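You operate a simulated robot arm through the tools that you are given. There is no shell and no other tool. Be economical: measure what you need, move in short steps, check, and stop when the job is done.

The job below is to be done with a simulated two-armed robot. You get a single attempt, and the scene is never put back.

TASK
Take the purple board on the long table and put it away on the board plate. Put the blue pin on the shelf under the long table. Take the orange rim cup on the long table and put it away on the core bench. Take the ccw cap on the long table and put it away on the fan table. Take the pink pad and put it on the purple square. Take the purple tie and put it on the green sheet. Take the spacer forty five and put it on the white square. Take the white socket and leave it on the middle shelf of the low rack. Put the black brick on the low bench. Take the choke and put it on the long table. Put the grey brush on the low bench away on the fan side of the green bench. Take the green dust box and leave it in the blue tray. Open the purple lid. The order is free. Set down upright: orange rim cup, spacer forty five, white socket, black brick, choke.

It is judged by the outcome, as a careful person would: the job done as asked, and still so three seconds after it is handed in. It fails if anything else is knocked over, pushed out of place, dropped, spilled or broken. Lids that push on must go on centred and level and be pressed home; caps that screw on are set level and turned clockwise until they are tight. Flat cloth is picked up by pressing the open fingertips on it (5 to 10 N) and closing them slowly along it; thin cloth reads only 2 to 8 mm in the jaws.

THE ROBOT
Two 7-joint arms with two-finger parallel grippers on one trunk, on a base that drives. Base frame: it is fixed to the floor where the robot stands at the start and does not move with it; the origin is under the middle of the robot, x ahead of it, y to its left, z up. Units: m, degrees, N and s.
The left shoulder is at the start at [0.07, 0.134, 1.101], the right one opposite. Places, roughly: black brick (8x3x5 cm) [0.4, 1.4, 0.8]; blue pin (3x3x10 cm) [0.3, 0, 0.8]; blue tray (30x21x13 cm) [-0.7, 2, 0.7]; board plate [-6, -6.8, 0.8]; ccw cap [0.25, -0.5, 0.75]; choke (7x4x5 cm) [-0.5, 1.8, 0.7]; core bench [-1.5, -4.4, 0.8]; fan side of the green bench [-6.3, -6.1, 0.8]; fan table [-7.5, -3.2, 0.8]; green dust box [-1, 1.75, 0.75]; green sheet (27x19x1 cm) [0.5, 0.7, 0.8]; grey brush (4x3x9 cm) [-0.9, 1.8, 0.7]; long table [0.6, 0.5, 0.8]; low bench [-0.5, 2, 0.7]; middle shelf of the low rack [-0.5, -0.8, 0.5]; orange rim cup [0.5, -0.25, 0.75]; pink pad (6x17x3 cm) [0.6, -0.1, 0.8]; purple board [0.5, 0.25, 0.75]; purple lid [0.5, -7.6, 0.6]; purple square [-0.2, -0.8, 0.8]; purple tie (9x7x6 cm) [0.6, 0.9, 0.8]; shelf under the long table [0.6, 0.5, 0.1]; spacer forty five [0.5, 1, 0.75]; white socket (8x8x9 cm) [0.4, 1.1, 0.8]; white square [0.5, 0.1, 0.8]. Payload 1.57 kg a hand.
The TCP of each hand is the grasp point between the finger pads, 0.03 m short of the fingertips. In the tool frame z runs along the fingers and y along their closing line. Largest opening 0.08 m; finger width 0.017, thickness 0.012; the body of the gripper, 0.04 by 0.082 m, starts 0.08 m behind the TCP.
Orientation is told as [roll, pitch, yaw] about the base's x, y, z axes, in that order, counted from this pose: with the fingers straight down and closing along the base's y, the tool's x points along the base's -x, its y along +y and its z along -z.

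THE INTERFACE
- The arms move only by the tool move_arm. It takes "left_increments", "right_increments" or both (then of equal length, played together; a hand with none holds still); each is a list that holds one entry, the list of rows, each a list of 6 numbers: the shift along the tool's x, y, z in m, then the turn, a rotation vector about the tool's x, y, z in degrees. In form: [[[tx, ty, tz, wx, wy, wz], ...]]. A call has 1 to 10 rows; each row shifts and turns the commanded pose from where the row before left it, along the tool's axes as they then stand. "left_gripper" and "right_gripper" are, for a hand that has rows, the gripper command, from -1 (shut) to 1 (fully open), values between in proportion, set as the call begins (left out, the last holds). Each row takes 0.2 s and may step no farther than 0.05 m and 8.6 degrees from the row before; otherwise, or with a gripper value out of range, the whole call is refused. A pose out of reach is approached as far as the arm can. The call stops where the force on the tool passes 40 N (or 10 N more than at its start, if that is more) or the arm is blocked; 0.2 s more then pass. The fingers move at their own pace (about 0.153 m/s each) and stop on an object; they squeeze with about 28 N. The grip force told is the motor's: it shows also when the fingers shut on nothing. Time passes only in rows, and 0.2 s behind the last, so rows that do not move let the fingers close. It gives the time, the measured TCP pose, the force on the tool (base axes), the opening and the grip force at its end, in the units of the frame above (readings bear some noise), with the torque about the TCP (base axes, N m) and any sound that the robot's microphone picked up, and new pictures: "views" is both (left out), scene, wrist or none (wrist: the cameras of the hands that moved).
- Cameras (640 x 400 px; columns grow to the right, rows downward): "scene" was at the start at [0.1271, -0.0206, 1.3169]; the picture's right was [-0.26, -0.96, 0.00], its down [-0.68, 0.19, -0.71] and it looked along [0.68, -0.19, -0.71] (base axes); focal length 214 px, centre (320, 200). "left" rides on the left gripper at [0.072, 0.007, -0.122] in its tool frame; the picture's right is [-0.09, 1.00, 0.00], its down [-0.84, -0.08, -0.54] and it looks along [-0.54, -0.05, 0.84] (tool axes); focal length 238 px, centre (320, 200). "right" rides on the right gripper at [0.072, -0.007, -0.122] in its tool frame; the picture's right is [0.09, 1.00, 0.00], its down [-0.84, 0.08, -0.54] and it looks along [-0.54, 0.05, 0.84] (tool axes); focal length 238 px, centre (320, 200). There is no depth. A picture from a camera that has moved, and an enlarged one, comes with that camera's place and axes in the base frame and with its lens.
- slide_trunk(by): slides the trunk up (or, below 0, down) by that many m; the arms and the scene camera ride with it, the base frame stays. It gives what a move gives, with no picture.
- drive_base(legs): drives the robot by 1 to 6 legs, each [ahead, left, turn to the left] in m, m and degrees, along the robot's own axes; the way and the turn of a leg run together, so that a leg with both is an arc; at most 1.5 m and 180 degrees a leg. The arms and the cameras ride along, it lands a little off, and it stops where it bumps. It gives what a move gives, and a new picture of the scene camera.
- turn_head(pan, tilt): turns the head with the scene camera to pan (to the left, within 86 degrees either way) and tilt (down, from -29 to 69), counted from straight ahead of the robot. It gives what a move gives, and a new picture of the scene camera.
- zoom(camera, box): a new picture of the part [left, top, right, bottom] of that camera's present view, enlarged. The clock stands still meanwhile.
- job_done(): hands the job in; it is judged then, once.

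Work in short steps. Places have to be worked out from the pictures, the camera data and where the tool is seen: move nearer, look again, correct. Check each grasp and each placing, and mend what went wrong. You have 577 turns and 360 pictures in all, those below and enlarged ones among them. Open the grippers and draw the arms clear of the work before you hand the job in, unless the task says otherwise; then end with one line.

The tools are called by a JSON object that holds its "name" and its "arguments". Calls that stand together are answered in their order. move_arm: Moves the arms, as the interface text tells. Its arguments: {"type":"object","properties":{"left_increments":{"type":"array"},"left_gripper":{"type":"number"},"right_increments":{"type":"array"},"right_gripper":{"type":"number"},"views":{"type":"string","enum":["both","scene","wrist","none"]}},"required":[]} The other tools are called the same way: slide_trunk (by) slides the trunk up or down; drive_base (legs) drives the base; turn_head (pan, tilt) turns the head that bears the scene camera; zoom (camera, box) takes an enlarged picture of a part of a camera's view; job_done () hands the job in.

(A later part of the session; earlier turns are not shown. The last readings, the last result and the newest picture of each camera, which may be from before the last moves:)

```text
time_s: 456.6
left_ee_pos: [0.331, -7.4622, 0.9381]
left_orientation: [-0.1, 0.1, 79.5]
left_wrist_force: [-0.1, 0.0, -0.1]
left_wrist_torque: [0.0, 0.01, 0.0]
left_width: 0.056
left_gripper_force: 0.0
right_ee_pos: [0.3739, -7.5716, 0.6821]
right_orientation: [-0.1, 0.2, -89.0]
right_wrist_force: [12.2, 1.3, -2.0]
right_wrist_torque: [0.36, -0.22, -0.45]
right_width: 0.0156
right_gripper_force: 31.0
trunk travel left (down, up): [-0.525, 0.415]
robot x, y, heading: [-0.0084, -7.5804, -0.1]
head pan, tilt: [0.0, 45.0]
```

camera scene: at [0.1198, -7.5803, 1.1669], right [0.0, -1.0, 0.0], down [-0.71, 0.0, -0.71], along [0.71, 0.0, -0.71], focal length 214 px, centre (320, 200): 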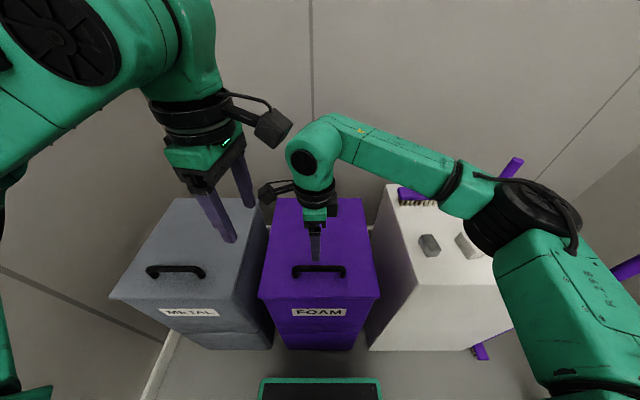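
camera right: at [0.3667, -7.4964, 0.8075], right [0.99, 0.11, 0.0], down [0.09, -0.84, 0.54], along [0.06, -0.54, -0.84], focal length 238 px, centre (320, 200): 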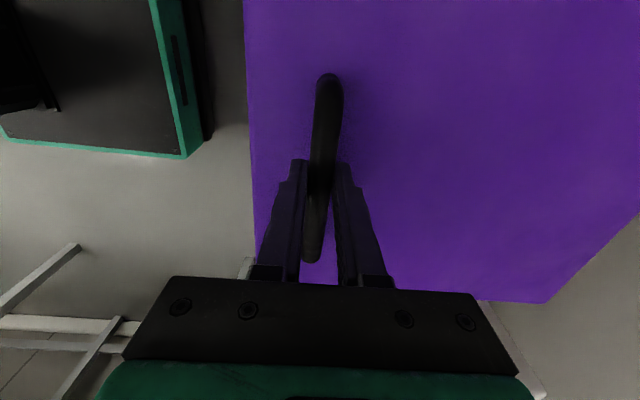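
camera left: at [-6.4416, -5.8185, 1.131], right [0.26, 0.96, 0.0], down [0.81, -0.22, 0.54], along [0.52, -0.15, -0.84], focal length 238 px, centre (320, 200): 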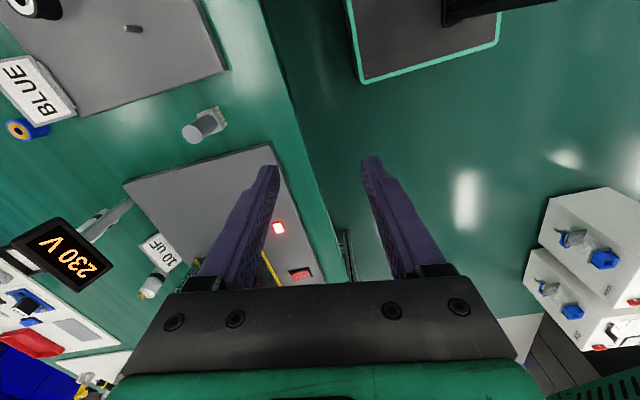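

Gripped. Move the left hand out of the lid's way, then lift the first 16° of the arc.

{"name": "move_arm", "arguments": {"left_increments": [[[-0.022, 0.017, -0.03, 0, 0, 0], [-0.022, 0.017, -0.03, 0, 0, 0], [-0.022, 0.017, -0.03, 0, 0, 0], [-0.022, 0.017, -0.03, 0, 0, 0]]], "views": "none"}}

{"name": "move_arm", "arguments": {"right_increments": [[[0, 0.007, -0.02, 0, 0, 0], [0, 0.006, -0.02, 0, 0, 0], [0, 0.008, -0.019, 0, 0, 0], [0, 0.009, -0.018, 0, 0, 0], [0, 0, 0, 0, 0, 0]]], "views": "both"}}

```text
time_s: 457.6
left_ee_pos: [0.2898, -7.3746, 1.0472]
left_orientation: [0.0, 0.0, 79.3]
left_wrist_force: [0.4, 0.3, -0.6]
left_wrist_torque: [0.04, 0.04, 0.0]
left_width: 0.0561
left_gripper_force: 0.1
left hand out of reach, approached as far as the arm can: row 4
right_ee_pos: [0.3735, -7.5726, 0.6815]
right_orientation: [-0.2, 0.0, -88.9]
right_wrist_force: [15.9, 1.5, -2.3]
right_wrist_torque: [-0.11, -0.13, -0.47]
right_width: 0.0159
right_gripper_force: 31.0
trunk travel left (down, up): [-0.525, 0.415]
robot x, y, heading: [-0.0089, -7.5821, 0.1]
head pan, tilt: [0.0, 45.0]
```

```text
time_s: 458.8
left_ee_pos: [0.2825, -7.3761, 1.0497]
left_orientation: [-0.5, -0.1, 79.5]
left_wrist_force: [1.0, -0.4, 0.0]
left_wrist_torque: [0.02, 0.03, 0.01]
left_width: 0.056
left_gripper_force: 0.1
right_ee_pos: [0.3968, -7.5712, 0.7611]
right_orientation: [0.0, 0.1, -88.8]
right_wrist_force: [-21.9, -3.6, 6.1]
right_wrist_torque: [-0.37, 0.37, -0.4]
right_width: 0.0154
right_gripper_force: 30.9
trunk travel left (down, up): [-0.525, 0.415]
robot x, y, heading: [-0.011, -7.5797, -0.4]
head pan, tilt: [0.0, 45.0]
camera scene: at [0.1137, -7.5811, 1.1677], right [0.0, -1.0, 0.0], down [-0.7, 0.0, -0.71], along [0.71, 0.0, -0.7], focal length 214 px, centre (320, 200)
camera right: at [0.3897, -7.4995, 0.8844], right [0.99, 0.11, 0.0], down [0.09, -0.84, 0.54], along [0.06, -0.54, -0.84], focal length 238 px, centre (320, 200)
```

scene: 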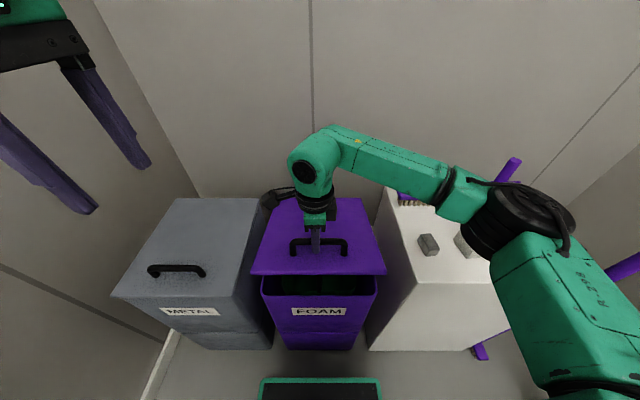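
right: 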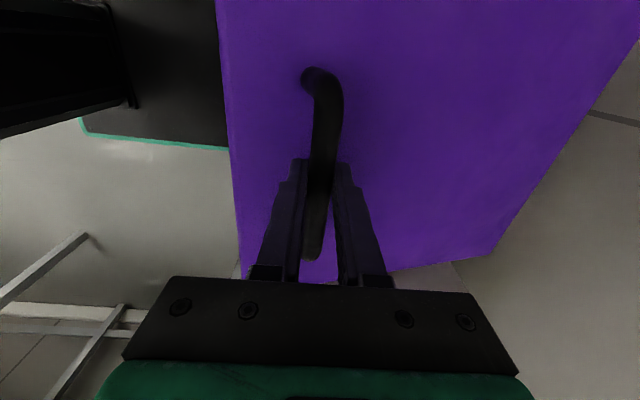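

The lid is opening along the predicted arc. Continue to about 48°.

{"name": "move_arm", "arguments": {"right_increments": [[[0, 0.007, -0.016, 0, 0, 0], [0, 0.008, -0.016, 0, 0, 0], [0, 0.013, -0.0155, 0, 0, 0], [0, 0.013, -0.0155, 0, 0, 0], [0, 0.015, -0.0137, 0, 0, 0], [0, 0.015, -0.0137, 0, 0, 0], [0, 0, 0, 0, 0, 0]]], "views": "both"}}

```text
time_s: 460.4
left_ee_pos: [0.2791, -7.3766, 1.0511]
left_orientation: [-0.5, -0.2, 79.5]
left_wrist_force: [0.1, -0.4, 0.5]
left_wrist_torque: [-0.01, 0.01, 0.0]
left_width: 0.0562
left_gripper_force: 0.0
right_ee_pos: [0.4654, -7.5715, 0.854]
right_orientation: [0.4, 0.2, -89.0]
right_wrist_force: [-21.9, -8.6, 24.4]
right_wrist_torque: [-0.07, 0.28, -0.4]
right_width: 0.0158
right_gripper_force: 31.1
trunk travel left (down, up): [-0.525, 0.415]
robot x, y, heading: [-0.0098, -7.582, -0.0]
head pan, tilt: [0.0, 45.0]
camera scene: at [0.1107, -7.5823, 1.1681], right [0.0, -1.0, 0.0], down [-0.7, 0.0, -0.71], along [0.71, 0.0, -0.7], focal length 214 px, centre (320, 200)
camera right: at [0.4579, -7.4994, 0.9773], right [0.99, 0.11, 0.01], down [0.09, -0.84, 0.54], along [0.06, -0.54, -0.84], focal length 238 px, centre (320, 200)
```

scene: 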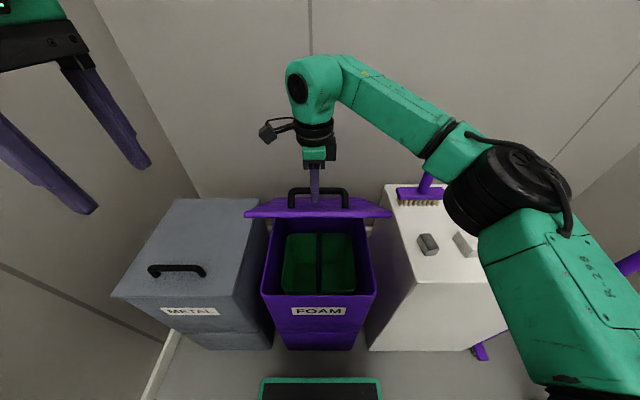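
right: 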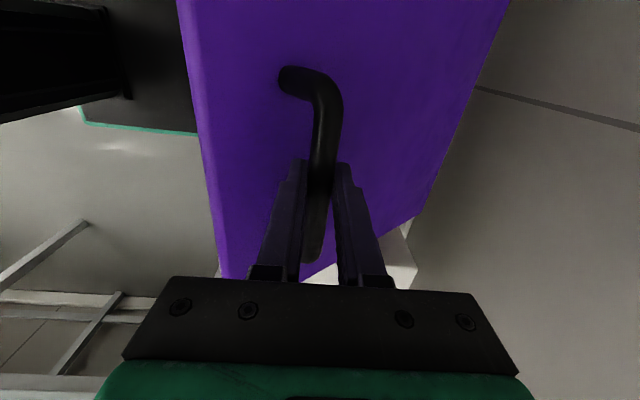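

Refit of the arc: centre (0.658, 0.641), radius 0.2875. Continue to about φ 72°.

{"name": "move_arm", "arguments": {"right_increments": [[[0, 0.011, -0.015, 0, 0, 0], [0, 0.0113, -0.0154, 0, 0, 0], [0, 0.0174, -0.01, 0, 0, 0], [0, 0.0174, -0.01, 0, 0, 0], [0, 0.0186, -0.0075, 0, 0, 0], [0, 0.0186, -0.0075, 0, 0, 0], [0, 0, 0, 0, 0, 0]]], "views": "both"}}

```text
time_s: 462.0
left_ee_pos: [0.2884, -7.3711, 1.0477]
left_orientation: [-0.2, 0.1, 79.4]
left_wrist_force: [0.5, 0.0, -0.4]
left_wrist_torque: [-0.01, -0.01, 0.01]
left_width: 0.0559
left_gripper_force: 0.2
right_ee_pos: [0.5311, -7.5719, 0.9008]
right_orientation: [0.1, 0.0, -88.8]
right_wrist_force: [0.2, 14.0, -5.7]
right_wrist_torque: [0.51, -0.04, -0.49]
right_width: 0.0156
right_gripper_force: 31.5
right hand out of reach, approached as far as the arm can: row 5, 6
trunk travel left (down, up): [-0.525, 0.415]
robot x, y, heading: [-0.0114, -7.579, -0.0]
head pan, tilt: [0.0, 45.0]
camera scene: at [0.12, -7.5767, 1.1668], right [0.0, -1.0, 0.0], down [-0.71, 0.0, -0.71], along [0.71, 0.0, -0.71], focal length 214 px, centre (320, 200)
camera right: at [0.5246, -7.4989, 1.0223], right [0.99, 0.11, 0.0], down [0.1, -0.84, 0.54], along [0.06, -0.54, -0.84], focal length 238 px, centre (320, 200)
```

scene: 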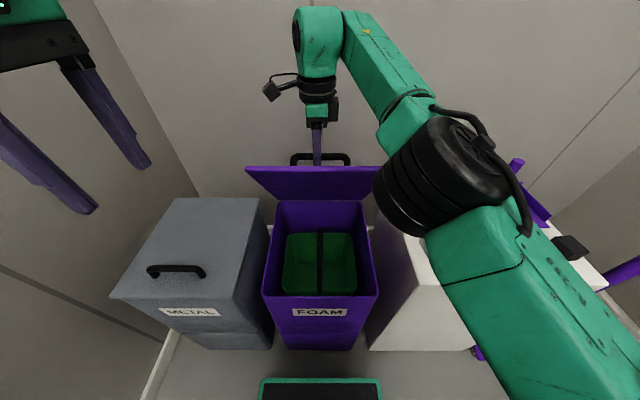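
right: 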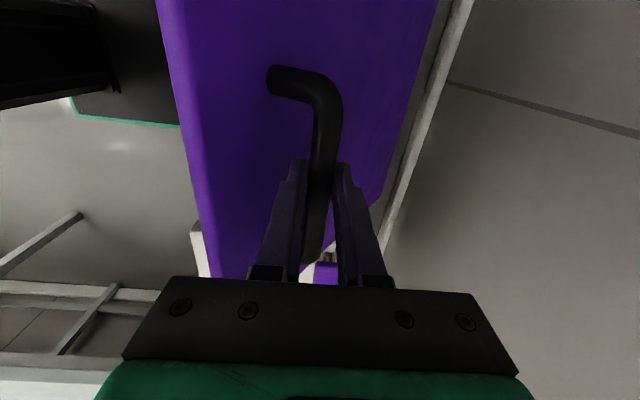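

Arm reach is used up; let the base do the next bit: raise 1 cm and creep ahead 4 cm.

{"name": "move_arm", "arguments": {"right_increments": [[[0, 0, -0.008, 0, 0, 0], [0, 0, 0, 0, 0, 0]]], "views": "none"}}

{"name": "drive_base", "arguments": {"legs": [[0.04, 0, 0]]}}

```text
time_s: 462.6
left_ee_pos: [0.2905, -7.3715, 1.0454]
left_orientation: [-0.2, 0.2, 79.5]
left_wrist_force: [-0.4, -0.1, 0.0]
left_wrist_torque: [-0.02, 0.0, 0.0]
left_width: 0.0559
left_gripper_force: 0.0
right_ee_pos: [0.5334, -7.5713, 0.9007]
right_orientation: [-0.2, -0.1, -88.8]
right_wrist_force: [5.5, 17.5, -14.4]
right_wrist_torque: [0.55, -0.05, -0.53]
right_width: 0.0157
right_gripper_force: 31.7
right hand out of reach, approached as far as the arm can: row 1
trunk travel left (down, up): [-0.525, 0.415]
robot x, y, heading: [-0.0116, -7.5841, -0.0]
head pan, tilt: [0.0, 45.0]
```

```text
time_s: 463.5
left_ee_pos: [0.3233, -7.3744, 1.0482]
left_orientation: [-0.5, -0.1, 79.5]
left_wrist_force: [-0.8, 0.3, 0.1]
left_wrist_torque: [-0.02, 0.03, 0.01]
left_width: 0.0559
left_gripper_force: 0.1
right_ee_pos: [0.5672, -7.5752, 0.9066]
right_orientation: [0.2, -0.1, -88.9]
right_wrist_force: [-6.7, 4.0, 17.7]
right_wrist_torque: [0.16, 0.08, -0.55]
right_width: 0.0157
right_gripper_force: 31.0
trunk travel left (down, up): [-0.525, 0.415]
robot x, y, heading: [0.0293, -7.5794, 0.1]
head pan, tilt: [0.0, 45.0]
camera scene: at [0.1548, -7.5796, 1.1676], right [0.0, -1.0, 0.0], down [-0.7, 0.0, -0.71], along [0.71, 0.0, -0.7], focal length 214 px, centre (320, 200)
```

scene: 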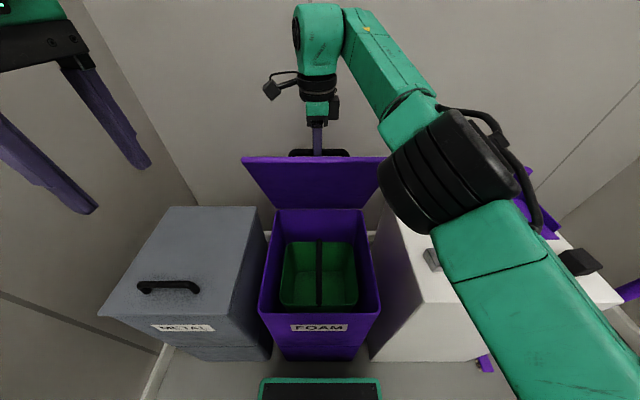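

Lid ~63° open. Trunk up 1.2 cm, then ahead another 4 cm.

{"name": "slide_trunk", "arguments": {"by": 0.012}}

{"name": "drive_base", "arguments": {"legs": [[0.04, 0, 0]]}}

```text
time_s: 464.1
left_ee_pos: [0.3329, -7.374, 1.0578]
left_orientation: [0.1, 0.1, 79.5]
left_wrist_force: [-0.2, -1.1, 0.2]
left_wrist_torque: [0.03, -0.02, 0.0]
left_width: 0.056
left_gripper_force: 0.1
right_ee_pos: [0.5759, -7.5765, 0.9099]
right_orientation: [-0.4, -0.2, -89.1]
right_wrist_force: [9.6, 3.5, -25.1]
right_wrist_torque: [-0.04, -0.02, -0.5]
right_width: 0.0162
right_gripper_force: 31.4
trunk travel left (down, up): [-0.537, 0.403]
robot x, y, heading: [0.0283, -7.5834, -0.1]
head pan, tilt: [0.0, 45.0]
```

```text
time_s: 465.0
left_ee_pos: [0.3621, -7.3756, 1.0614]
left_orientation: [-0.6, 0.0, 79.5]
left_wrist_force: [-0.3, 0.1, 0.3]
left_wrist_torque: [0.0, 0.01, -0.03]
left_width: 0.0562
left_gripper_force: 0.0
right_ee_pos: [0.6062, -7.5769, 0.9197]
right_orientation: [0.3, 0.0, -88.8]
right_wrist_force: [-4.3, -0.3, 23.1]
right_wrist_torque: [0.33, 0.02, -0.52]
right_width: 0.0159
right_gripper_force: 31.5
trunk travel left (down, up): [-0.537, 0.403]
robot x, y, heading: [0.0669, -7.5822, -0.2]
head pan, tilt: [0.0, 45.0]
camera scene: at [0.1945, -7.5809, 1.1799], right [0.0, -1.0, 0.0], down [-0.7, 0.0, -0.71], along [0.71, 0.0, -0.7], focal length 214 px, centre (320, 200)
```

scene: 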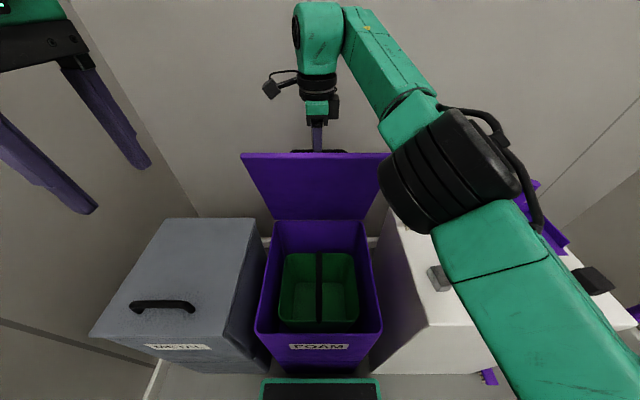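

Lid ~71°. Tilt the right hand about the bar (fingers forward 20°) to gain reach.

{"name": "move_arm", "arguments": {"right_increments": [[[0, 0, 0, -5, 0, 0], [0, 0, 0, -5, 0, 0], [0, 0, 0, -5, 0, 0], [0, 0, 0, -5, 0, 0], [0, 0, 0, 0, 0, 0]]], "views": "both"}}

```text
time_s: 466.2
left_ee_pos: [0.3651, -7.3764, 1.0599]
left_orientation: [-0.4, -0.1, 79.5]
left_wrist_force: [0.2, -0.3, -0.2]
left_wrist_torque: [0.03, 0.0, 0.03]
left_width: 0.0559
left_gripper_force: 0.0
right_ee_pos: [0.6089, -7.576, 0.9168]
right_orientation: [20.1, 0.2, -88.9]
right_wrist_force: [-2.4, -1.5, 6.2]
right_wrist_torque: [-0.12, 0.02, -0.61]
right_width: 0.0158
right_gripper_force: 31.2
trunk travel left (down, up): [-0.537, 0.403]
robot x, y, heading: [0.0733, -7.5769, -0.4]
head pan, tilt: [0.0, 45.0]
camera scene: at [0.1977, -7.5809, 1.1791], right [0.0, -1.0, 0.0], down [-0.71, 0.0, -0.71], along [0.71, 0.0, -0.71], focal length 214 px, centre (320, 200)
camera right: at [0.5602, -7.5045, 1.0301], right [0.93, 0.11, 0.34], down [-0.1, -0.84, 0.53], along [0.35, -0.53, -0.77], focal length 238 px, centre (320, 200)
```

scene: 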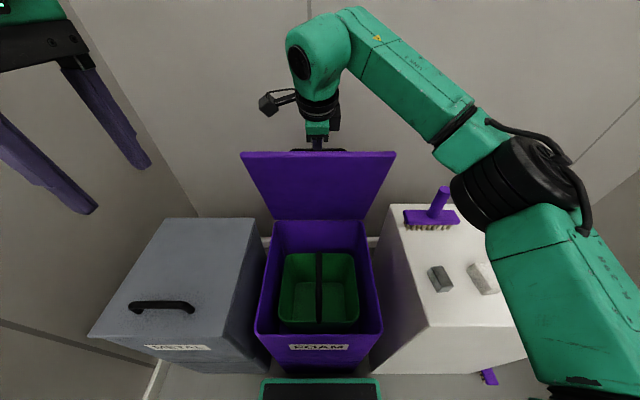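
right: 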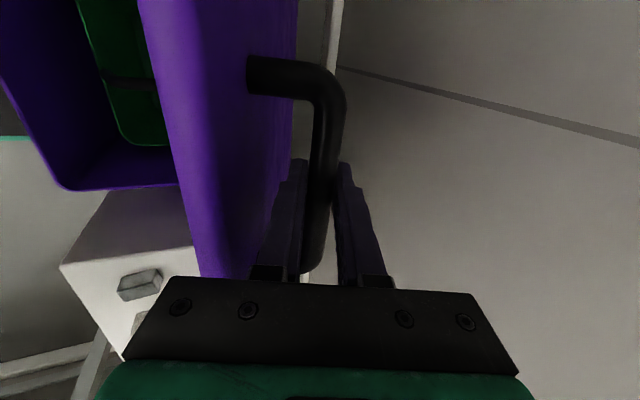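

Works. Continue the arc past vertical, in small steps.

{"name": "move_arm", "arguments": {"right_increments": [[[0, 0.02, 0.002, 0, 0, 0], [0, 0.02, 0.002, 0, 0, 0], [0, 0.0187, 0.0073, 0, 0, 0], [0, 0.0187, 0.0073, 0, 0, 0], [0, 0, 0, 0, 0, 0]]], "views": "both"}}

```text
time_s: 467.4
left_ee_pos: [0.3698, -7.3764, 1.059]
left_orientation: [0.0, -0.1, 79.5]
left_wrist_force: [-0.8, 0.2, -0.2]
left_wrist_torque: [0.0, -0.01, 0.0]
left_width: 0.0559
left_gripper_force: 0.0
right_ee_pos: [0.6805, -7.575, 0.9242]
right_orientation: [19.8, 0.0, -88.9]
right_wrist_force: [-2.7, -3.8, -18.9]
right_wrist_torque: [-0.35, 0.01, -0.62]
right_width: 0.0158
right_gripper_force: 31.0
right hand out of reach, approached as far as the arm can: row 4
trunk travel left (down, up): [-0.537, 0.403]
robot x, y, heading: [0.0701, -7.5817, 0.1]
head pan, tilt: [0.0, 45.0]
camera scene: at [0.2024, -7.5818, 1.1784], right [0.0, -1.0, 0.0], down [-0.71, 0.0, -0.7], along [0.7, 0.0, -0.71], focal length 214 px, centre (320, 200)
camera right: at [0.6332, -7.5044, 1.0363], right [0.93, 0.11, 0.34], down [-0.09, -0.84, 0.54], along [0.34, -0.53, -0.77], focal length 238 px, centre (320, 200)
```

scene: 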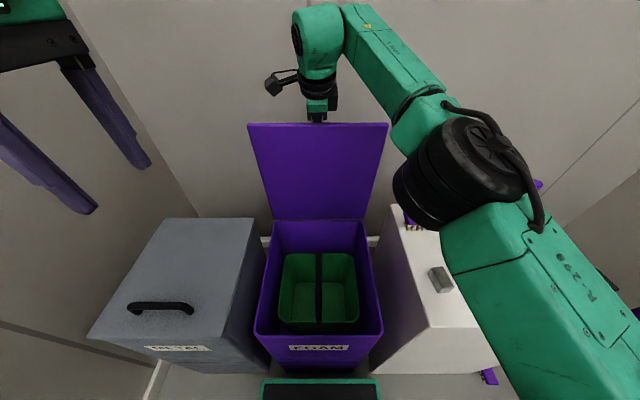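
right: 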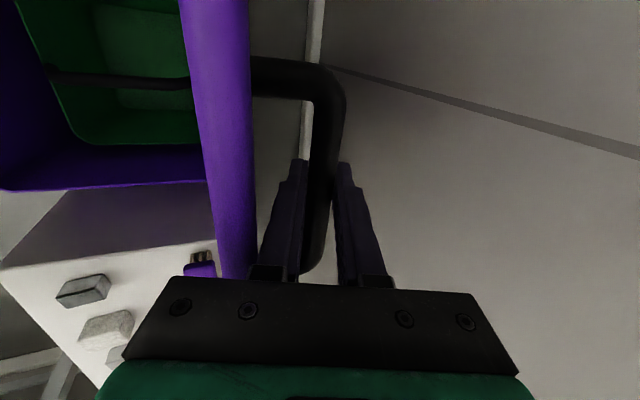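

Lid ~86°. Creep ahead 2.5 cm more to bring it past vertical.

{"name": "drive_base", "arguments": {"legs": [[0.025, 0, 0]]}}

{"name": "move_arm", "arguments": {"right_increments": [[[0, 0.01, 0.006, 0, 0, 0], [0, 0.01, 0.006, 0, 0, 0], [0, 0, 0, 0, 0, 0]]], "views": "both"}}

```text
time_s: 468.4
left_ee_pos: [0.3919, -7.3758, 1.0604]
left_orientation: [-0.3, -0.1, 79.3]
left_wrist_force: [0.1, 0.2, -0.9]
left_wrist_torque: [-0.01, -0.02, -0.01]
left_width: 0.0562
left_gripper_force: 0.2
right_ee_pos: [0.6963, -7.5761, 0.9218]
right_orientation: [17.6, 0.3, -89.2]
right_wrist_force: [-4.2, -3.0, 1.2]
right_wrist_torque: [0.26, 1.53, -0.38]
right_width: 0.0156
right_gripper_force: 30.6
trunk travel left (down, up): [-0.537, 0.403]
robot x, y, heading: [0.0945, -7.5795, -0.0]
head pan, tilt: [0.0, 45.0]
stopped in leg 1: the force on the tool passed its limit (the readings are from after the stop); the commanded pose is now the measured one
camera scene: at [0.2237, -7.5814, 1.1793], right [0.0, -1.0, 0.0], down [-0.71, 0.0, -0.71], along [0.71, 0.0, -0.71], focal length 214 px, centre (320, 200)
```

scene: 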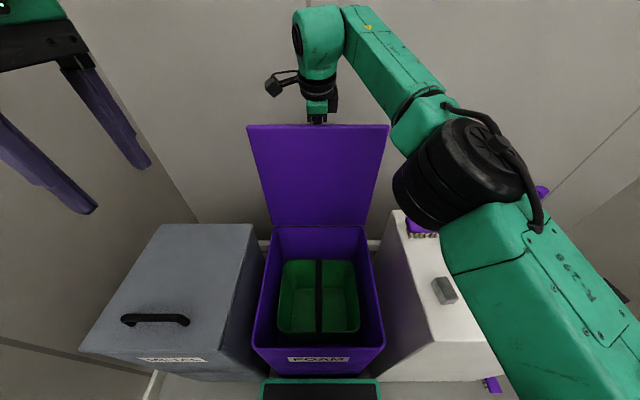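

```text
time_s: 469.2
left_ee_pos: [0.3907, -7.3776, 1.0604]
left_orientation: [-0.3, -0.1, 79.4]
left_wrist_force: [0.3, -0.6, 0.0]
left_wrist_torque: [-0.02, 0.02, 0.02]
left_width: 0.0559
left_gripper_force: 0.1
right_ee_pos: [0.6961, -7.5752, 0.922]
right_orientation: [17.8, 0.2, -89.1]
right_wrist_force: [-7.5, -2.9, 2.5]
right_wrist_torque: [0.44, 2.11, -0.59]
right_width: 0.0155
right_gripper_force: 31.3
right hand out of reach, approached as far as the arm can: row 1, 2
trunk travel left (down, up): [-0.537, 0.403]
robot x, y, heading: [0.0944, -7.5797, -0.2]
head pan, tilt: [0.0, 45.0]
camera scene: at [0.2232, -7.5818, 1.1792], right [0.0, -1.0, 0.0], down [-0.71, 0.0, -0.71], along [0.71, 0.0, -0.71], focal length 214 px, centre (320, 200)
camera right: at [0.652, -7.5045, 1.0372], right [0.95, 0.1, 0.3], down [-0.08, -0.84, 0.54], along [0.31, -0.53, -0.79], focal length 238 px, centre (320, 200)
```

scene: 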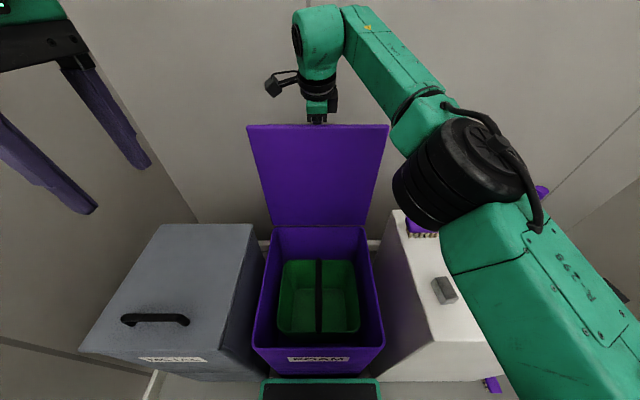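
right: 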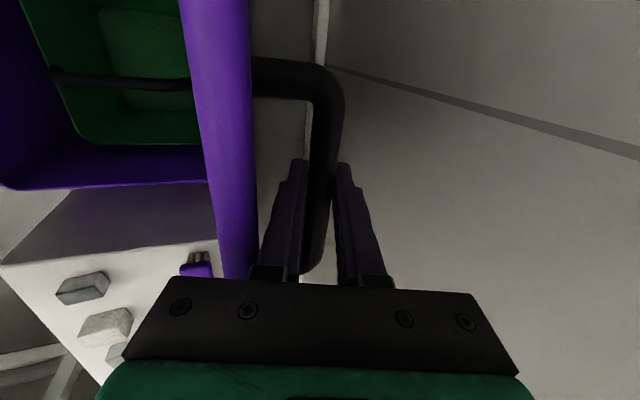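

The lid is upright (~90°, seemingly at its stop). Open the fingers in place and see whether it stays.

{"name": "move_arm", "arguments": {"right_increments": [[[0, 0, 0, 0, 0, 0], [0, 0, 0, 0, 0, 0], [0, 0, 0, 0, 0, 0], [0, 0, 0, 0, 0, 0]]], "right_gripper": 0.3, "views": "wrist"}}

```text
time_s: 470.2
left_ee_pos: [0.3929, -7.3754, 1.0582]
left_orientation: [-0.2, -0.2, 79.4]
left_wrist_force: [0.2, 0.3, -0.1]
left_wrist_torque: [0.01, 0.0, -0.02]
left_width: 0.0559
left_gripper_force: 0.1
right_ee_pos: [0.697, -7.5766, 0.9228]
right_orientation: [17.7, 0.2, -89.2]
right_wrist_force: [-0.4, 0.5, 0.6]
right_wrist_torque: [0.01, -0.01, 0.0]
right_width: 0.052
right_gripper_force: 0.1
trunk travel left (down, up): [-0.537, 0.403]
robot x, y, heading: [0.0982, -7.5857, 0.0]
head pan, tilt: [0.0, 45.0]
camera right: at [0.6534, -7.5035, 1.0364], right [0.95, 0.1, 0.3], down [-0.08, -0.84, 0.54], along [0.31, -0.53, -0.79], focal length 238 px, centre (320, 200)
```

right: 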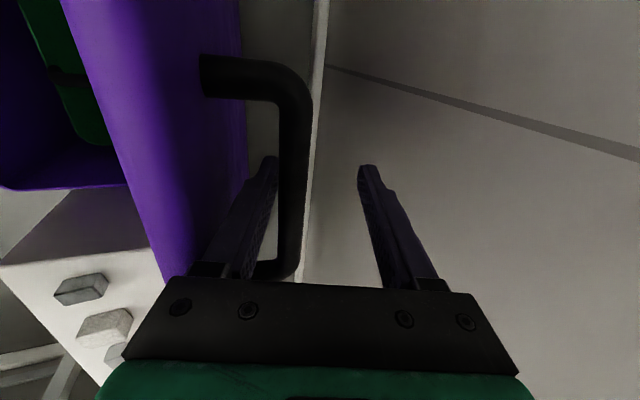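

{"name": "move_arm", "arguments": {"right_increments": [[[0, 0, 0, 0, 0, 0], [0, 0, 0, 0, 0, 0], [0, 0, 0, 0, 0, 0], [0, 0, 0, 0, 0, 0], [0, 0, 0, 0, 0, 0]]], "views": "wrist"}}

```text
time_s: 471.4
left_ee_pos: [0.3922, -7.3759, 1.0595]
left_orientation: [-0.2, 0.0, 79.5]
left_wrist_force: [0.3, 0.2, -0.6]
left_wrist_torque: [-0.03, 0.0, 0.03]
left_width: 0.0561
left_gripper_force: 0.0
right_ee_pos: [0.6966, -7.576, 0.9216]
right_orientation: [17.7, 0.1, -89.2]
right_wrist_force: [0.5, 0.2, 0.1]
right_wrist_torque: [0.0, 0.0, -0.02]
right_width: 0.052
right_gripper_force: 0.0
trunk travel left (down, up): [-0.537, 0.403]
robot x, y, heading: [0.0938, -7.5828, -0.3]
head pan, tilt: [0.0, 45.0]
camera right: at [0.6534, -7.5036, 1.0364], right [0.95, 0.1, 0.3], down [-0.08, -0.84, 0.54], along [0.31, -0.53, -0.79], focal length 238 px, centre (320, 200)
```

right: 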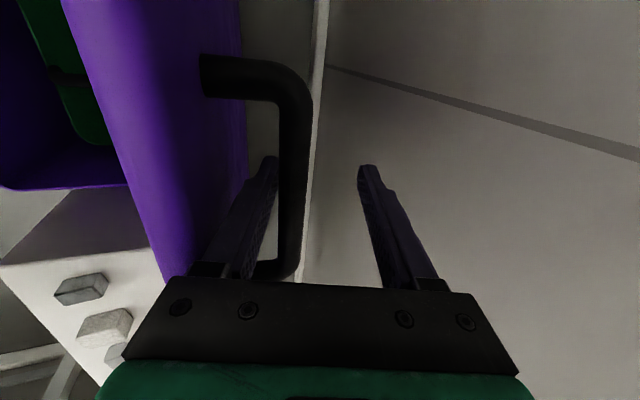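

The bar followed the front finger a little. Test: shift the fingers 2 cm toward me and see if the lid follows.

{"name": "move_arm", "arguments": {"right_increments": [[[0, -0.01, 0, 0, 0, 0], [0, -0.01, 0, 0, 0, 0], [0, 0, 0, 0, 0, 0], [0, 0, 0, 0, 0, 0], [0, 0, 0, 0, 0, 0]]], "views": "wrist"}}

```text
time_s: 472.6
left_ee_pos: [0.3935, -7.3745, 1.059]
left_orientation: [-0.2, -0.1, 79.4]
left_wrist_force: [-0.3, -0.2, -0.7]
left_wrist_torque: [0.03, -0.01, 0.02]
left_width: 0.0557
left_gripper_force: 0.1
right_ee_pos: [0.6775, -7.5768, 0.9152]
right_orientation: [17.6, 0.1, -89.2]
right_wrist_force: [0.0, -0.8, 0.2]
right_wrist_torque: [-0.01, 0.03, 0.03]
right_width: 0.0516
right_gripper_force: 0.0
trunk travel left (down, up): [-0.537, 0.403]
robot x, y, heading: [0.0934, -7.5788, -0.1]
head pan, tilt: [0.0, 45.0]
camera right: at [0.6342, -7.5041, 1.0299], right [0.95, 0.1, 0.3], down [-0.08, -0.84, 0.54], along [0.31, -0.53, -0.79], focal length 238 px, centre (320, 200)
```

right: 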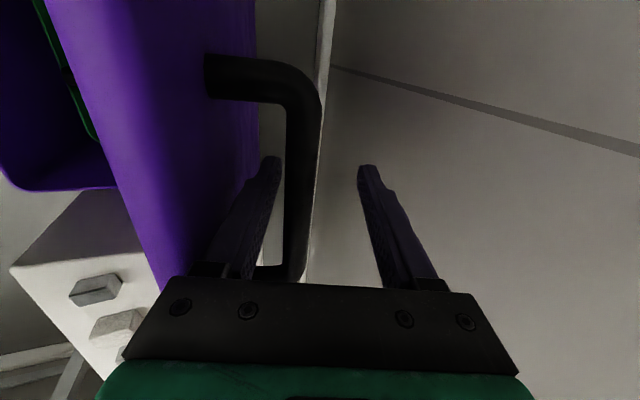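

{"name": "move_arm", "arguments": {"right_increments": [[[0, 0, 0, 0, 0, 0], [0, 0, 0, 0, 0, 0], [0, 0, 0, 0, 0, 0], [0, 0, 0, 0, 0, 0], [0, 0, 0, 0, 0, 0], [0, 0, 0, 0, 0, 0], [0, 0, 0, 0, 0, 0], [0, 0, 0, 0, 0, 0]]], "views": "both"}}

```text
time_s: 474.4
left_ee_pos: [0.3927, -7.3758, 1.0601]
left_orientation: [-0.2, -0.1, 79.4]
left_wrist_force: [0.5, -0.1, -0.2]
left_wrist_torque: [0.02, -0.01, 0.01]
left_width: 0.056
left_gripper_force: 0.1
right_ee_pos: [0.6776, -7.575, 0.9144]
right_orientation: [17.8, 0.1, -89.2]
right_wrist_force: [-0.1, -0.7, 0.4]
right_wrist_torque: [0.01, -0.01, 0.02]
right_width: 0.0521
right_gripper_force: 0.0
trunk travel left (down, up): [-0.537, 0.403]
robot x, y, heading: [0.0927, -7.5828, -0.0]
head pan, tilt: [0.0, 45.0]
camera scene: at [0.2248, -7.5808, 1.179], right [0.0, -1.0, 0.0], down [-0.71, 0.0, -0.71], along [0.71, 0.0, -0.71], focal length 214 px, centre (320, 200)
camera right: at [0.6341, -7.504, 1.03], right [0.95, 0.1, 0.3], down [-0.08, -0.84, 0.54], along [0.31, -0.53, -0.79], focal length 238 px, centre (320, 200)
```

scene: 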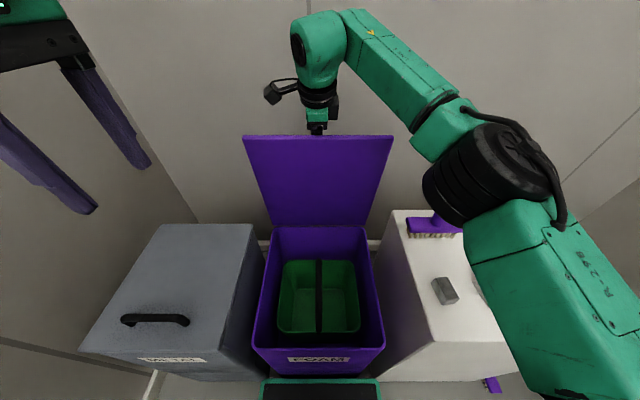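
right: 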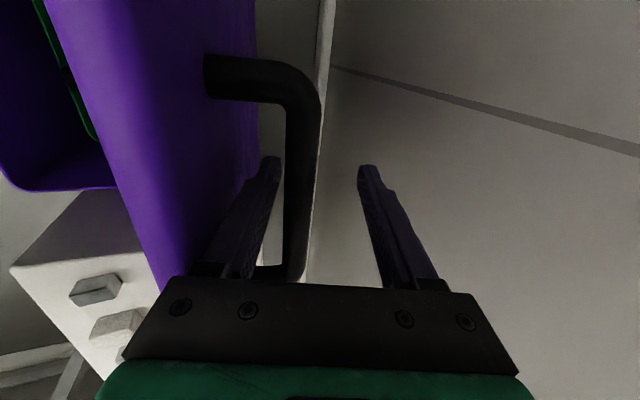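

It seems to stay by itself (a gap to the finger exists; the palm had dragged it). Push it back ~2.5 cm with the finger, then withdraw straight up.

{"name": "move_arm", "arguments": {"right_increments": [[[0, 0.012, 0.004, 0, 0, 0], [0, 0.012, 0.004, 0, 0, 0], [0, 0, 0, 0, 0, 0]]], "views": "wrist"}}

```text
time_s: 475.2
left_ee_pos: [0.3939, -7.3754, 1.0597]
left_orientation: [-0.3, 0.0, 79.6]
left_wrist_force: [-0.6, -1.2, -0.2]
left_wrist_torque: [-0.01, 0.01, -0.05]
left_width: 0.0561
left_gripper_force: 0.1
right_ee_pos: [0.7023, -7.5747, 0.9153]
right_orientation: [17.7, 0.2, -89.2]
right_wrist_force: [-2.0, 0.3, 0.2]
right_wrist_torque: [0.01, -0.02, -0.03]
right_width: 0.0535
right_gripper_force: 0.5
trunk travel left (down, up): [-0.537, 0.403]
robot x, y, heading: [0.0964, -7.5815, -0.3]
head pan, tilt: [0.0, 45.0]
camera right: at [0.6588, -7.5035, 1.0292], right [0.95, 0.11, 0.3], down [-0.08, -0.84, 0.54], along [0.31, -0.53, -0.79], focal length 238 px, centre (320, 200)
```

right: 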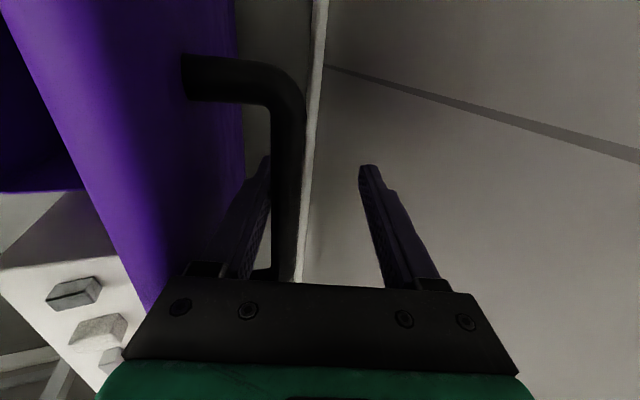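

{"name": "move_arm", "arguments": {"right_increments": [[[0, 0.012, 0.004, 0, 0, 0], [0, 0.012, 0.004, 0, 0, 0], [0, 0, 0, 0, 0, 0]]], "views": "scene"}}

```text
time_s: 476.0
left_ee_pos: [0.3917, -7.375, 1.0598]
left_orientation: [-0.2, -0.1, 79.4]
left_wrist_force: [0.6, 0.6, -0.3]
left_wrist_torque: [0.02, 0.01, -0.01]
left_width: 0.0559
left_gripper_force: 0.0
right_ee_pos: [0.704, -7.5762, 0.9113]
right_orientation: [17.6, 0.1, -89.3]
right_wrist_force: [0.0, 0.8, -0.3]
right_wrist_torque: [-0.01, 0.0, -0.02]
right_width: 0.0517
right_gripper_force: 0.1
right hand out of reach, approached as far as the arm can: row 1, 2
trunk travel left (down, up): [-0.537, 0.403]
robot x, y, heading: [0.0973, -7.5819, 0.0]
head pan, tilt: [0.0, 45.0]
camera scene: at [0.2248, -7.5808, 1.179], right [0.0, -1.0, 0.0], down [-0.71, 0.0, -0.71], along [0.71, 0.0, -0.71], focal length 214 px, centre (320, 200)
```

scene: 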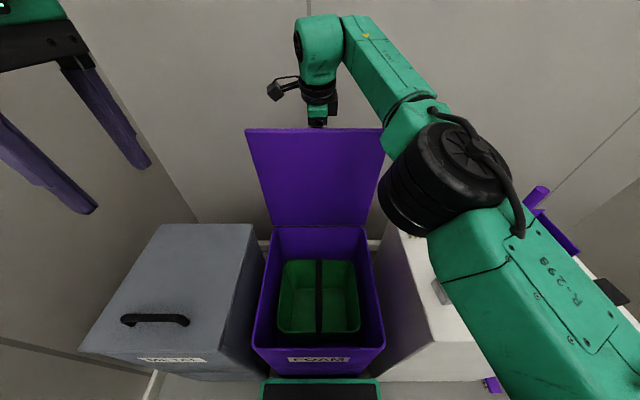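

Lid at ~86°. Withdraw straight up by raising the trunk 0.14.

{"name": "slide_trunk", "arguments": {"by": 0.14}}

{"name": "turn_head", "arguments": {"pan": 0, "tilt": 45}}

```text
time_s: 477.6
left_ee_pos: [0.3928, -7.3746, 1.1991]
left_orientation: [-0.2, -0.1, 79.5]
left_wrist_force: [-0.2, -0.2, 0.5]
left_wrist_torque: [-0.03, 0.01, 0.02]
left_width: 0.0557
left_gripper_force: 0.0
right_ee_pos: [0.705, -7.5769, 1.0519]
right_orientation: [17.6, 0.1, -89.1]
right_wrist_force: [-0.7, -0.7, -0.5]
right_wrist_torque: [0.02, 0.0, 0.0]
right_width: 0.0521
right_gripper_force: 0.0
trunk travel left (down, up): [-0.677, 0.263]
robot x, y, heading: [0.0956, -7.5814, -0.1]
head pan, tilt: [0.0, 45.0]
```

```text
time_s: 478.2
left_ee_pos: [0.3932, -7.375, 1.1998]
left_orientation: [-0.2, -0.1, 79.4]
left_wrist_force: [-0.8, -0.2, 0.7]
left_wrist_torque: [-0.01, 0.0, -0.01]
left_width: 0.0561
left_gripper_force: 0.0
right_ee_pos: [0.7031, -7.5765, 1.0519]
right_orientation: [17.7, 0.1, -89.2]
right_wrist_force: [0.3, 0.4, -0.1]
right_wrist_torque: [0.0, 0.01, -0.01]
right_width: 0.0519
right_gripper_force: 0.2
trunk travel left (down, up): [-0.677, 0.263]
robot x, y, heading: [0.0952, -7.579, -0.5]
head pan, tilt: [0.0, 45.0]
camera scene: at [0.225, -7.5808, 1.3189], right [0.0, -1.0, 0.0], down [-0.71, 0.0, -0.71], along [0.71, 0.0, -0.71], focal length 214 px, centre (320, 200)
```

scene: 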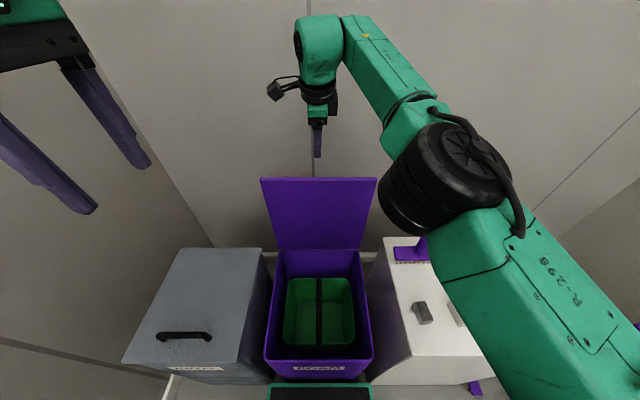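

The lid stays open. Raise a bit more and back away, then check once more.

{"name": "slide_trunk", "arguments": {"by": 0.1}}

{"name": "drive_base", "arguments": {"legs": [[-1.3, 0, 0]]}}

{"name": "slide_trunk", "arguments": {"by": -0.098}}

{"name": "move_arm", "arguments": {"right_increments": [[[0, 0, 0, 6, 0, 0], [0, 0, 0, 6, 0, 0], [0, 0, 0, 5.6, 0, 0], [0, -0.04, 0, 0, 0, -8.5], [0, -0.04, 0, 0, 0, -8.5], [0, -0.04, 0, 0, 0, -8.5], [0, 0, 0, 0, 0, -8.5], [0, 0, 0, 0, 0, -8.5], [0, 0, 0, 0, 0, -8.5], [0, 0, 0, 0, 0, -8.5]]], "left_increments": [[[0, 0, 0.03, 0, 0, 8.5], [0, 0, 0.03, 0, 0, 8.5], [0, 0, 0.03, 0, 0, 8.5], [0, 0, 0.03, 0, 0, 8.5], [0, 0, 0.03, 0, 0, 8.5], [0, 0, 0, 0, 0, 8.5], [0, 0, 0, 0, 0, 8.5], [0, 0, 0, 0, 0, 8.5], [0, 0, 0, 0, 0, 8.5], [0, 0, 0, 0, 0, 0]]], "left_gripper": 1, "right_gripper": 1, "views": "scene"}}

```text
time_s: 479.6
left_ee_pos: [0.3922, -7.3752, 1.2998]
left_orientation: [-0.2, -0.2, 79.5]
left_wrist_force: [-0.6, -0.4, -0.5]
left_wrist_torque: [0.02, -0.03, 0.01]
left_width: 0.0561
left_gripper_force: 0.1
right_ee_pos: [0.704, -7.5768, 1.1518]
right_orientation: [17.7, 0.2, -89.2]
right_wrist_force: [-0.3, 0.9, 0.5]
right_wrist_torque: [0.0, 0.01, 0.0]
right_width: 0.0521
right_gripper_force: 0.0
trunk travel left (down, up): [-0.777, 0.163]
robot x, y, heading: [0.0933, -7.5863, -0.1]
head pan, tilt: [0.0, 45.0]
```

```text
time_s: 486.0
left_ee_pos: [-0.8904, -7.3745, 1.2999]
left_orientation: [-0.2, -0.1, 79.8]
left_wrist_force: [0.4, -0.1, -0.1]
left_wrist_torque: [0.01, -0.03, -0.01]
left_width: 0.0562
left_gripper_force: 0.1
right_ee_pos: [-0.5773, -7.5749, 1.1508]
right_orientation: [17.7, 0.0, -88.9]
right_wrist_force: [0.1, -0.9, 0.9]
right_wrist_torque: [0.01, -0.03, -0.04]
right_width: 0.0521
right_gripper_force: 0.0
trunk travel left (down, up): [-0.777, 0.163]
robot x, y, heading: [-1.1862, -7.581, 0.0]
head pan, tilt: [0.0, 45.0]
camera scene: at [-1.0567, -7.5815, 1.4189], right [0.0, -1.0, 0.0], down [-0.71, 0.0, -0.71], along [0.71, 0.0, -0.71], focal length 214 px, centre (320, 200)
```

scene: 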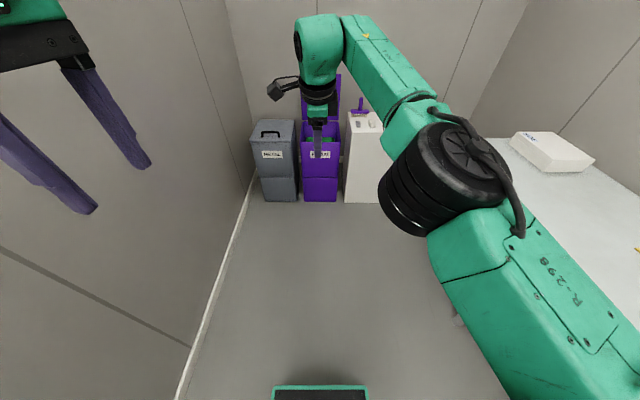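

```text
time_s: 487.4
left_ee_pos: [-0.8905, -7.3748, 1.2016]
left_orientation: [-0.2, -0.1, 79.8]
left_wrist_force: [-0.4, -0.5, 0.1]
left_wrist_torque: [0.03, 0.02, -0.01]
left_width: 0.056
left_gripper_force: 0.0
right_ee_pos: [-0.5786, -7.5747, 1.0545]
right_orientation: [17.8, 0.1, -88.9]
right_wrist_force: [-0.4, -0.2, -1.0]
right_wrist_torque: [0.04, -0.07, -0.02]
right_width: 0.052
right_gripper_force: 0.0
trunk travel left (down, up): [-0.679, 0.261]
robot x, y, heading: [-1.1843, -7.5836, 0.2]
head pan, tilt: [0.0, 45.0]
```

```text
time_s: 489.6
left_ee_pos: [-0.889, -7.3751, 1.0515]
left_orientation: [0.0, -0.2, 3.2]
left_wrist_force: [0.1, -1.0, 0.0]
left_wrist_torque: [0.0, -0.02, 0.03]
left_width: 0.0799
left_gripper_force: 0.1
right_ee_pos: [-0.7484, -7.6145, 1.0325]
right_orientation: [0.3, 0.0, -29.2]
right_wrist_force: [-0.2, 0.0, -0.1]
right_wrist_torque: [-0.01, 0.02, 0.02]
right_width: 0.0799
right_gripper_force: 0.0
right hand out of reach, approached as far as the arm can: row 1, 2, 3
trunk travel left (down, up): [-0.679, 0.261]
robot x, y, heading: [-1.1893, -7.583, 0.0]
head pan, tilt: [0.0, 45.0]
camera scene: at [-1.0572, -7.5813, 1.3209], right [0.0, -1.0, 0.0], down [-0.71, 0.0, -0.71], along [0.71, 0.0, -0.71], focal length 214 px, centre (320, 200)
```

scene: 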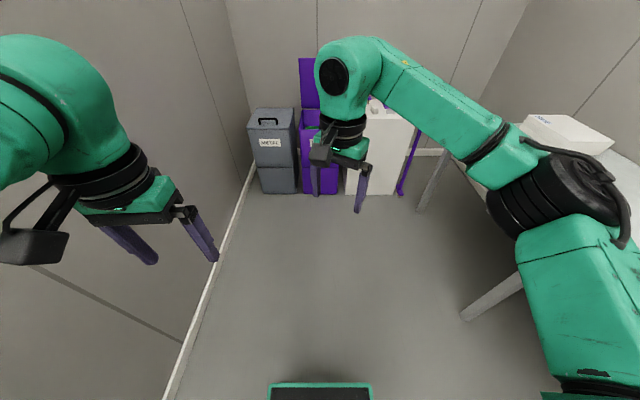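

Lid still open. Drive back north towards the long table for the cup and cap.

{"name": "move_arm", "arguments": {"right_increments": [[[0, 0, 0, 0, 0, -7.3], [0, 0, 0, 0, 0, -7.3], [0, 0, 0, 0, 0, -7.3], [0, 0, 0, 0, 0, -7.0], [0, 0, 0, 0, 0, 0]]], "views": "none"}}

{"name": "drive_base", "arguments": {"legs": [[-1.2, 0, 0], [0, 0, 90], [1.5, 0, 0], [1.5, 0, 0], [1.5, 0, 0], [1.1, -0.3, 0]]}}

{"name": "drive_base", "arguments": {"legs": [[1.45, 0, 0], [0, 0, -45], [1.5, 0, 0], [0, 0, -45]]}}

```text
time_s: 490.8
left_ee_pos: [-0.8895, -7.3763, 1.0514]
left_orientation: [0.0, -0.1, 3.3]
left_wrist_force: [0.3, -0.2, -0.1]
left_wrist_torque: [-0.04, 0.0, -0.02]
left_width: 0.0802
left_gripper_force: 0.1
right_ee_pos: [-0.7486, -7.614, 1.0325]
right_orientation: [0.2, -0.1, -0.4]
right_wrist_force: [-0.4, 0.4, 0.5]
right_wrist_torque: [0.02, 0.0, 0.0]
right_width: 0.0799
right_gripper_force: 0.3
trunk travel left (down, up): [-0.679, 0.261]
robot x, y, heading: [-1.1862, -7.5841, 0.2]
head pan, tilt: [0.0, 45.0]
```

```text
time_s: 527.2
left_ee_pos: [-2.228, -1.6672, 1.0513]
left_orientation: [0.0, -0.2, 92.3]
left_wrist_force: [-0.1, 0.4, 0.1]
left_wrist_torque: [-0.01, 0.05, -0.01]
left_width: 0.08
left_gripper_force: 0.0
right_ee_pos: [-1.9851, -1.5307, 1.0324]
right_orientation: [0.0, -0.1, 88.6]
right_wrist_force: [-1.0, 0.5, -0.4]
right_wrist_torque: [0.0, -0.01, 0.02]
right_width: 0.0799
right_gripper_force: 0.0
trunk travel left (down, up): [-0.679, 0.261]
robot x, y, heading: [-2.0273, -1.9671, 89.3]
head pan, tilt: [0.0, 45.0]
camera scene: at [-2.0245, -1.8354, 1.321], right [1.0, -0.01, 0.0], down [-0.01, -0.71, -0.71], along [0.01, 0.71, -0.71], focal length 214 px, centre (320, 200)
```

scene: 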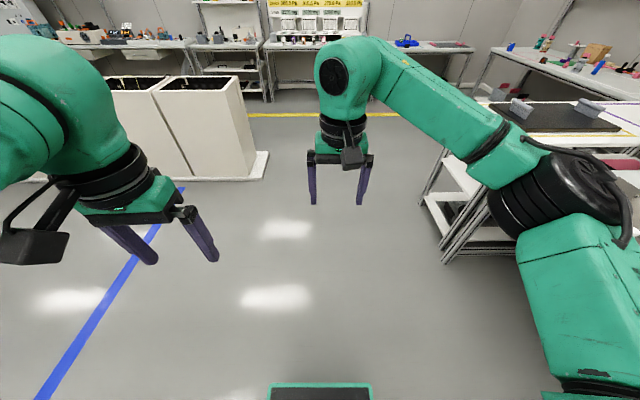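

```text
time_s: 545.7
left_ee_pos: [-0.6074, 0.7341, 1.0511]
left_orientation: [0.0, -0.2, 1.5]
left_wrist_force: [-1.0, 0.4, -0.3]
left_wrist_torque: [0.01, -0.02, 0.02]
left_width: 0.0799
left_gripper_force: 0.0
right_ee_pos: [-0.4737, 0.4904, 1.033]
right_orientation: [0.2, -0.1, -2.2]
right_wrist_force: [0.4, 0.3, 0.0]
right_wrist_torque: [0.0, -0.01, -0.01]
right_width: 0.0799
right_gripper_force: 0.1
trunk travel left (down, up): [-0.679, 0.261]
robot x, y, heading: [-0.9112, 0.5367, -1.6]
head pan, tilt: [0.0, 45.0]
camera scene: at [-0.781, 0.5327, 1.321], right [-0.03, -1.0, 0.0], down [-0.71, 0.02, -0.71], along [0.71, -0.02, -0.71], focal length 214 px, centre (320, 200)
```

scene: 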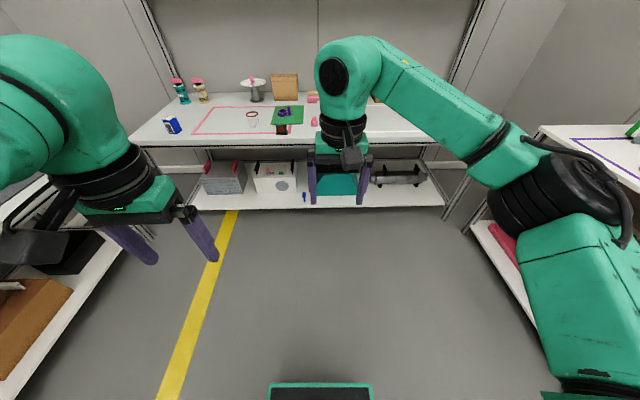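

Drive to face the cup and cap at the right end of the table.

{"name": "drive_base", "arguments": {"legs": [[0.75, 0, 1.6], [0, -0.8, 0]]}}

{"name": "turn_head", "arguments": {"pan": -10, "tilt": 50}}

{"name": "zoom", "arguments": {"camera": "right", "box": [0, 0, 640, 400]}}

```text
time_s: 553.7
left_ee_pos: [0.1389, -0.0747, 1.0506]
left_orientation: [0.0, -0.2, 2.7]
left_wrist_force: [0.1, 0.1, 1.7]
left_wrist_torque: [0.02, 0.0, 0.01]
left_width: 0.0801
left_gripper_force: 0.1
right_ee_pos: [0.2789, -0.3151, 1.0329]
right_orientation: [0.1, -0.2, -1.0]
right_wrist_force: [-0.4, -0.2, -0.8]
right_wrist_torque: [-0.04, 0.0, 0.02]
right_width: 0.0801
right_gripper_force: 0.1
trunk travel left (down, up): [-0.679, 0.261]
robot x, y, heading: [-0.1629, -0.2819, -0.4]
head pan, tilt: [0.0, 45.0]
camera scene: at [-0.0302, -0.2794, 1.321], right [-0.01, -1.0, 0.0], down [-0.71, 0.0, -0.71], along [0.71, 0.0, -0.71], focal length 214 px, centre (320, 200)
```

scene: 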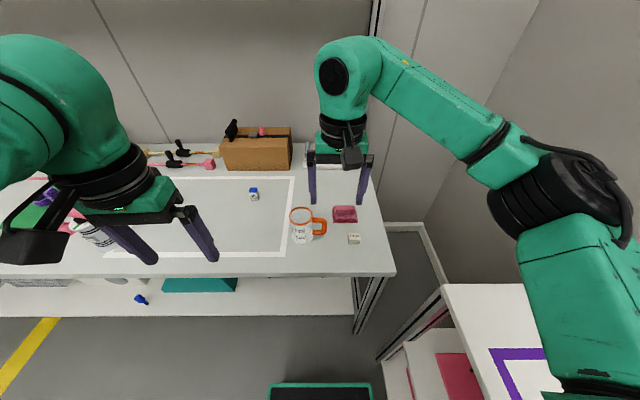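

```text
time_s: 554.4
left_ee_pos: [0.139, -0.0743, 1.0518]
left_orientation: [0.1, -0.2, 2.7]
left_wrist_force: [0.1, 1.0, 0.1]
left_wrist_torque: [0.01, 0.01, -0.01]
left_width: 0.0802
left_gripper_force: 0.1
right_ee_pos: [0.2789, -0.315, 1.0329]
right_orientation: [0.2, -0.1, -1.0]
right_wrist_force: [-0.6, -0.4, 0.2]
right_wrist_torque: [0.02, 0.04, -0.02]
right_width: 0.0799
right_gripper_force: 0.0
trunk travel left (down, up): [-0.679, 0.261]
robot x, y, heading: [-0.1583, -0.2805, -0.4]
head pan, tilt: [-10.0, 50.0]
camera scene: at [-0.0358, -0.2931, 1.3141], right [-0.18, -0.98, 0.0], down [-0.75, 0.14, -0.64], along [0.63, -0.11, -0.77], focal length 214 px, centre (320, 200)
```

scene: 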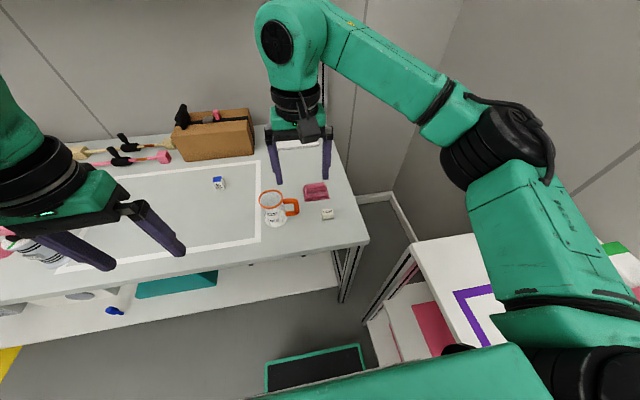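

```text
1.00 times, centred on (320, 200) of right
camera zoom: at [0.2068, -0.3201, 1.1543], right [-0.07, 1.0, 0.0], down [0.84, 0.06, 0.54], along [0.54, 0.04, -0.84], focal length 238 px, centre (320, 200)
```

zoom: 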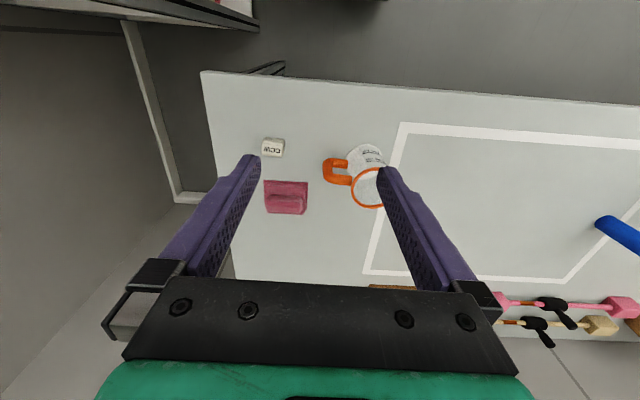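

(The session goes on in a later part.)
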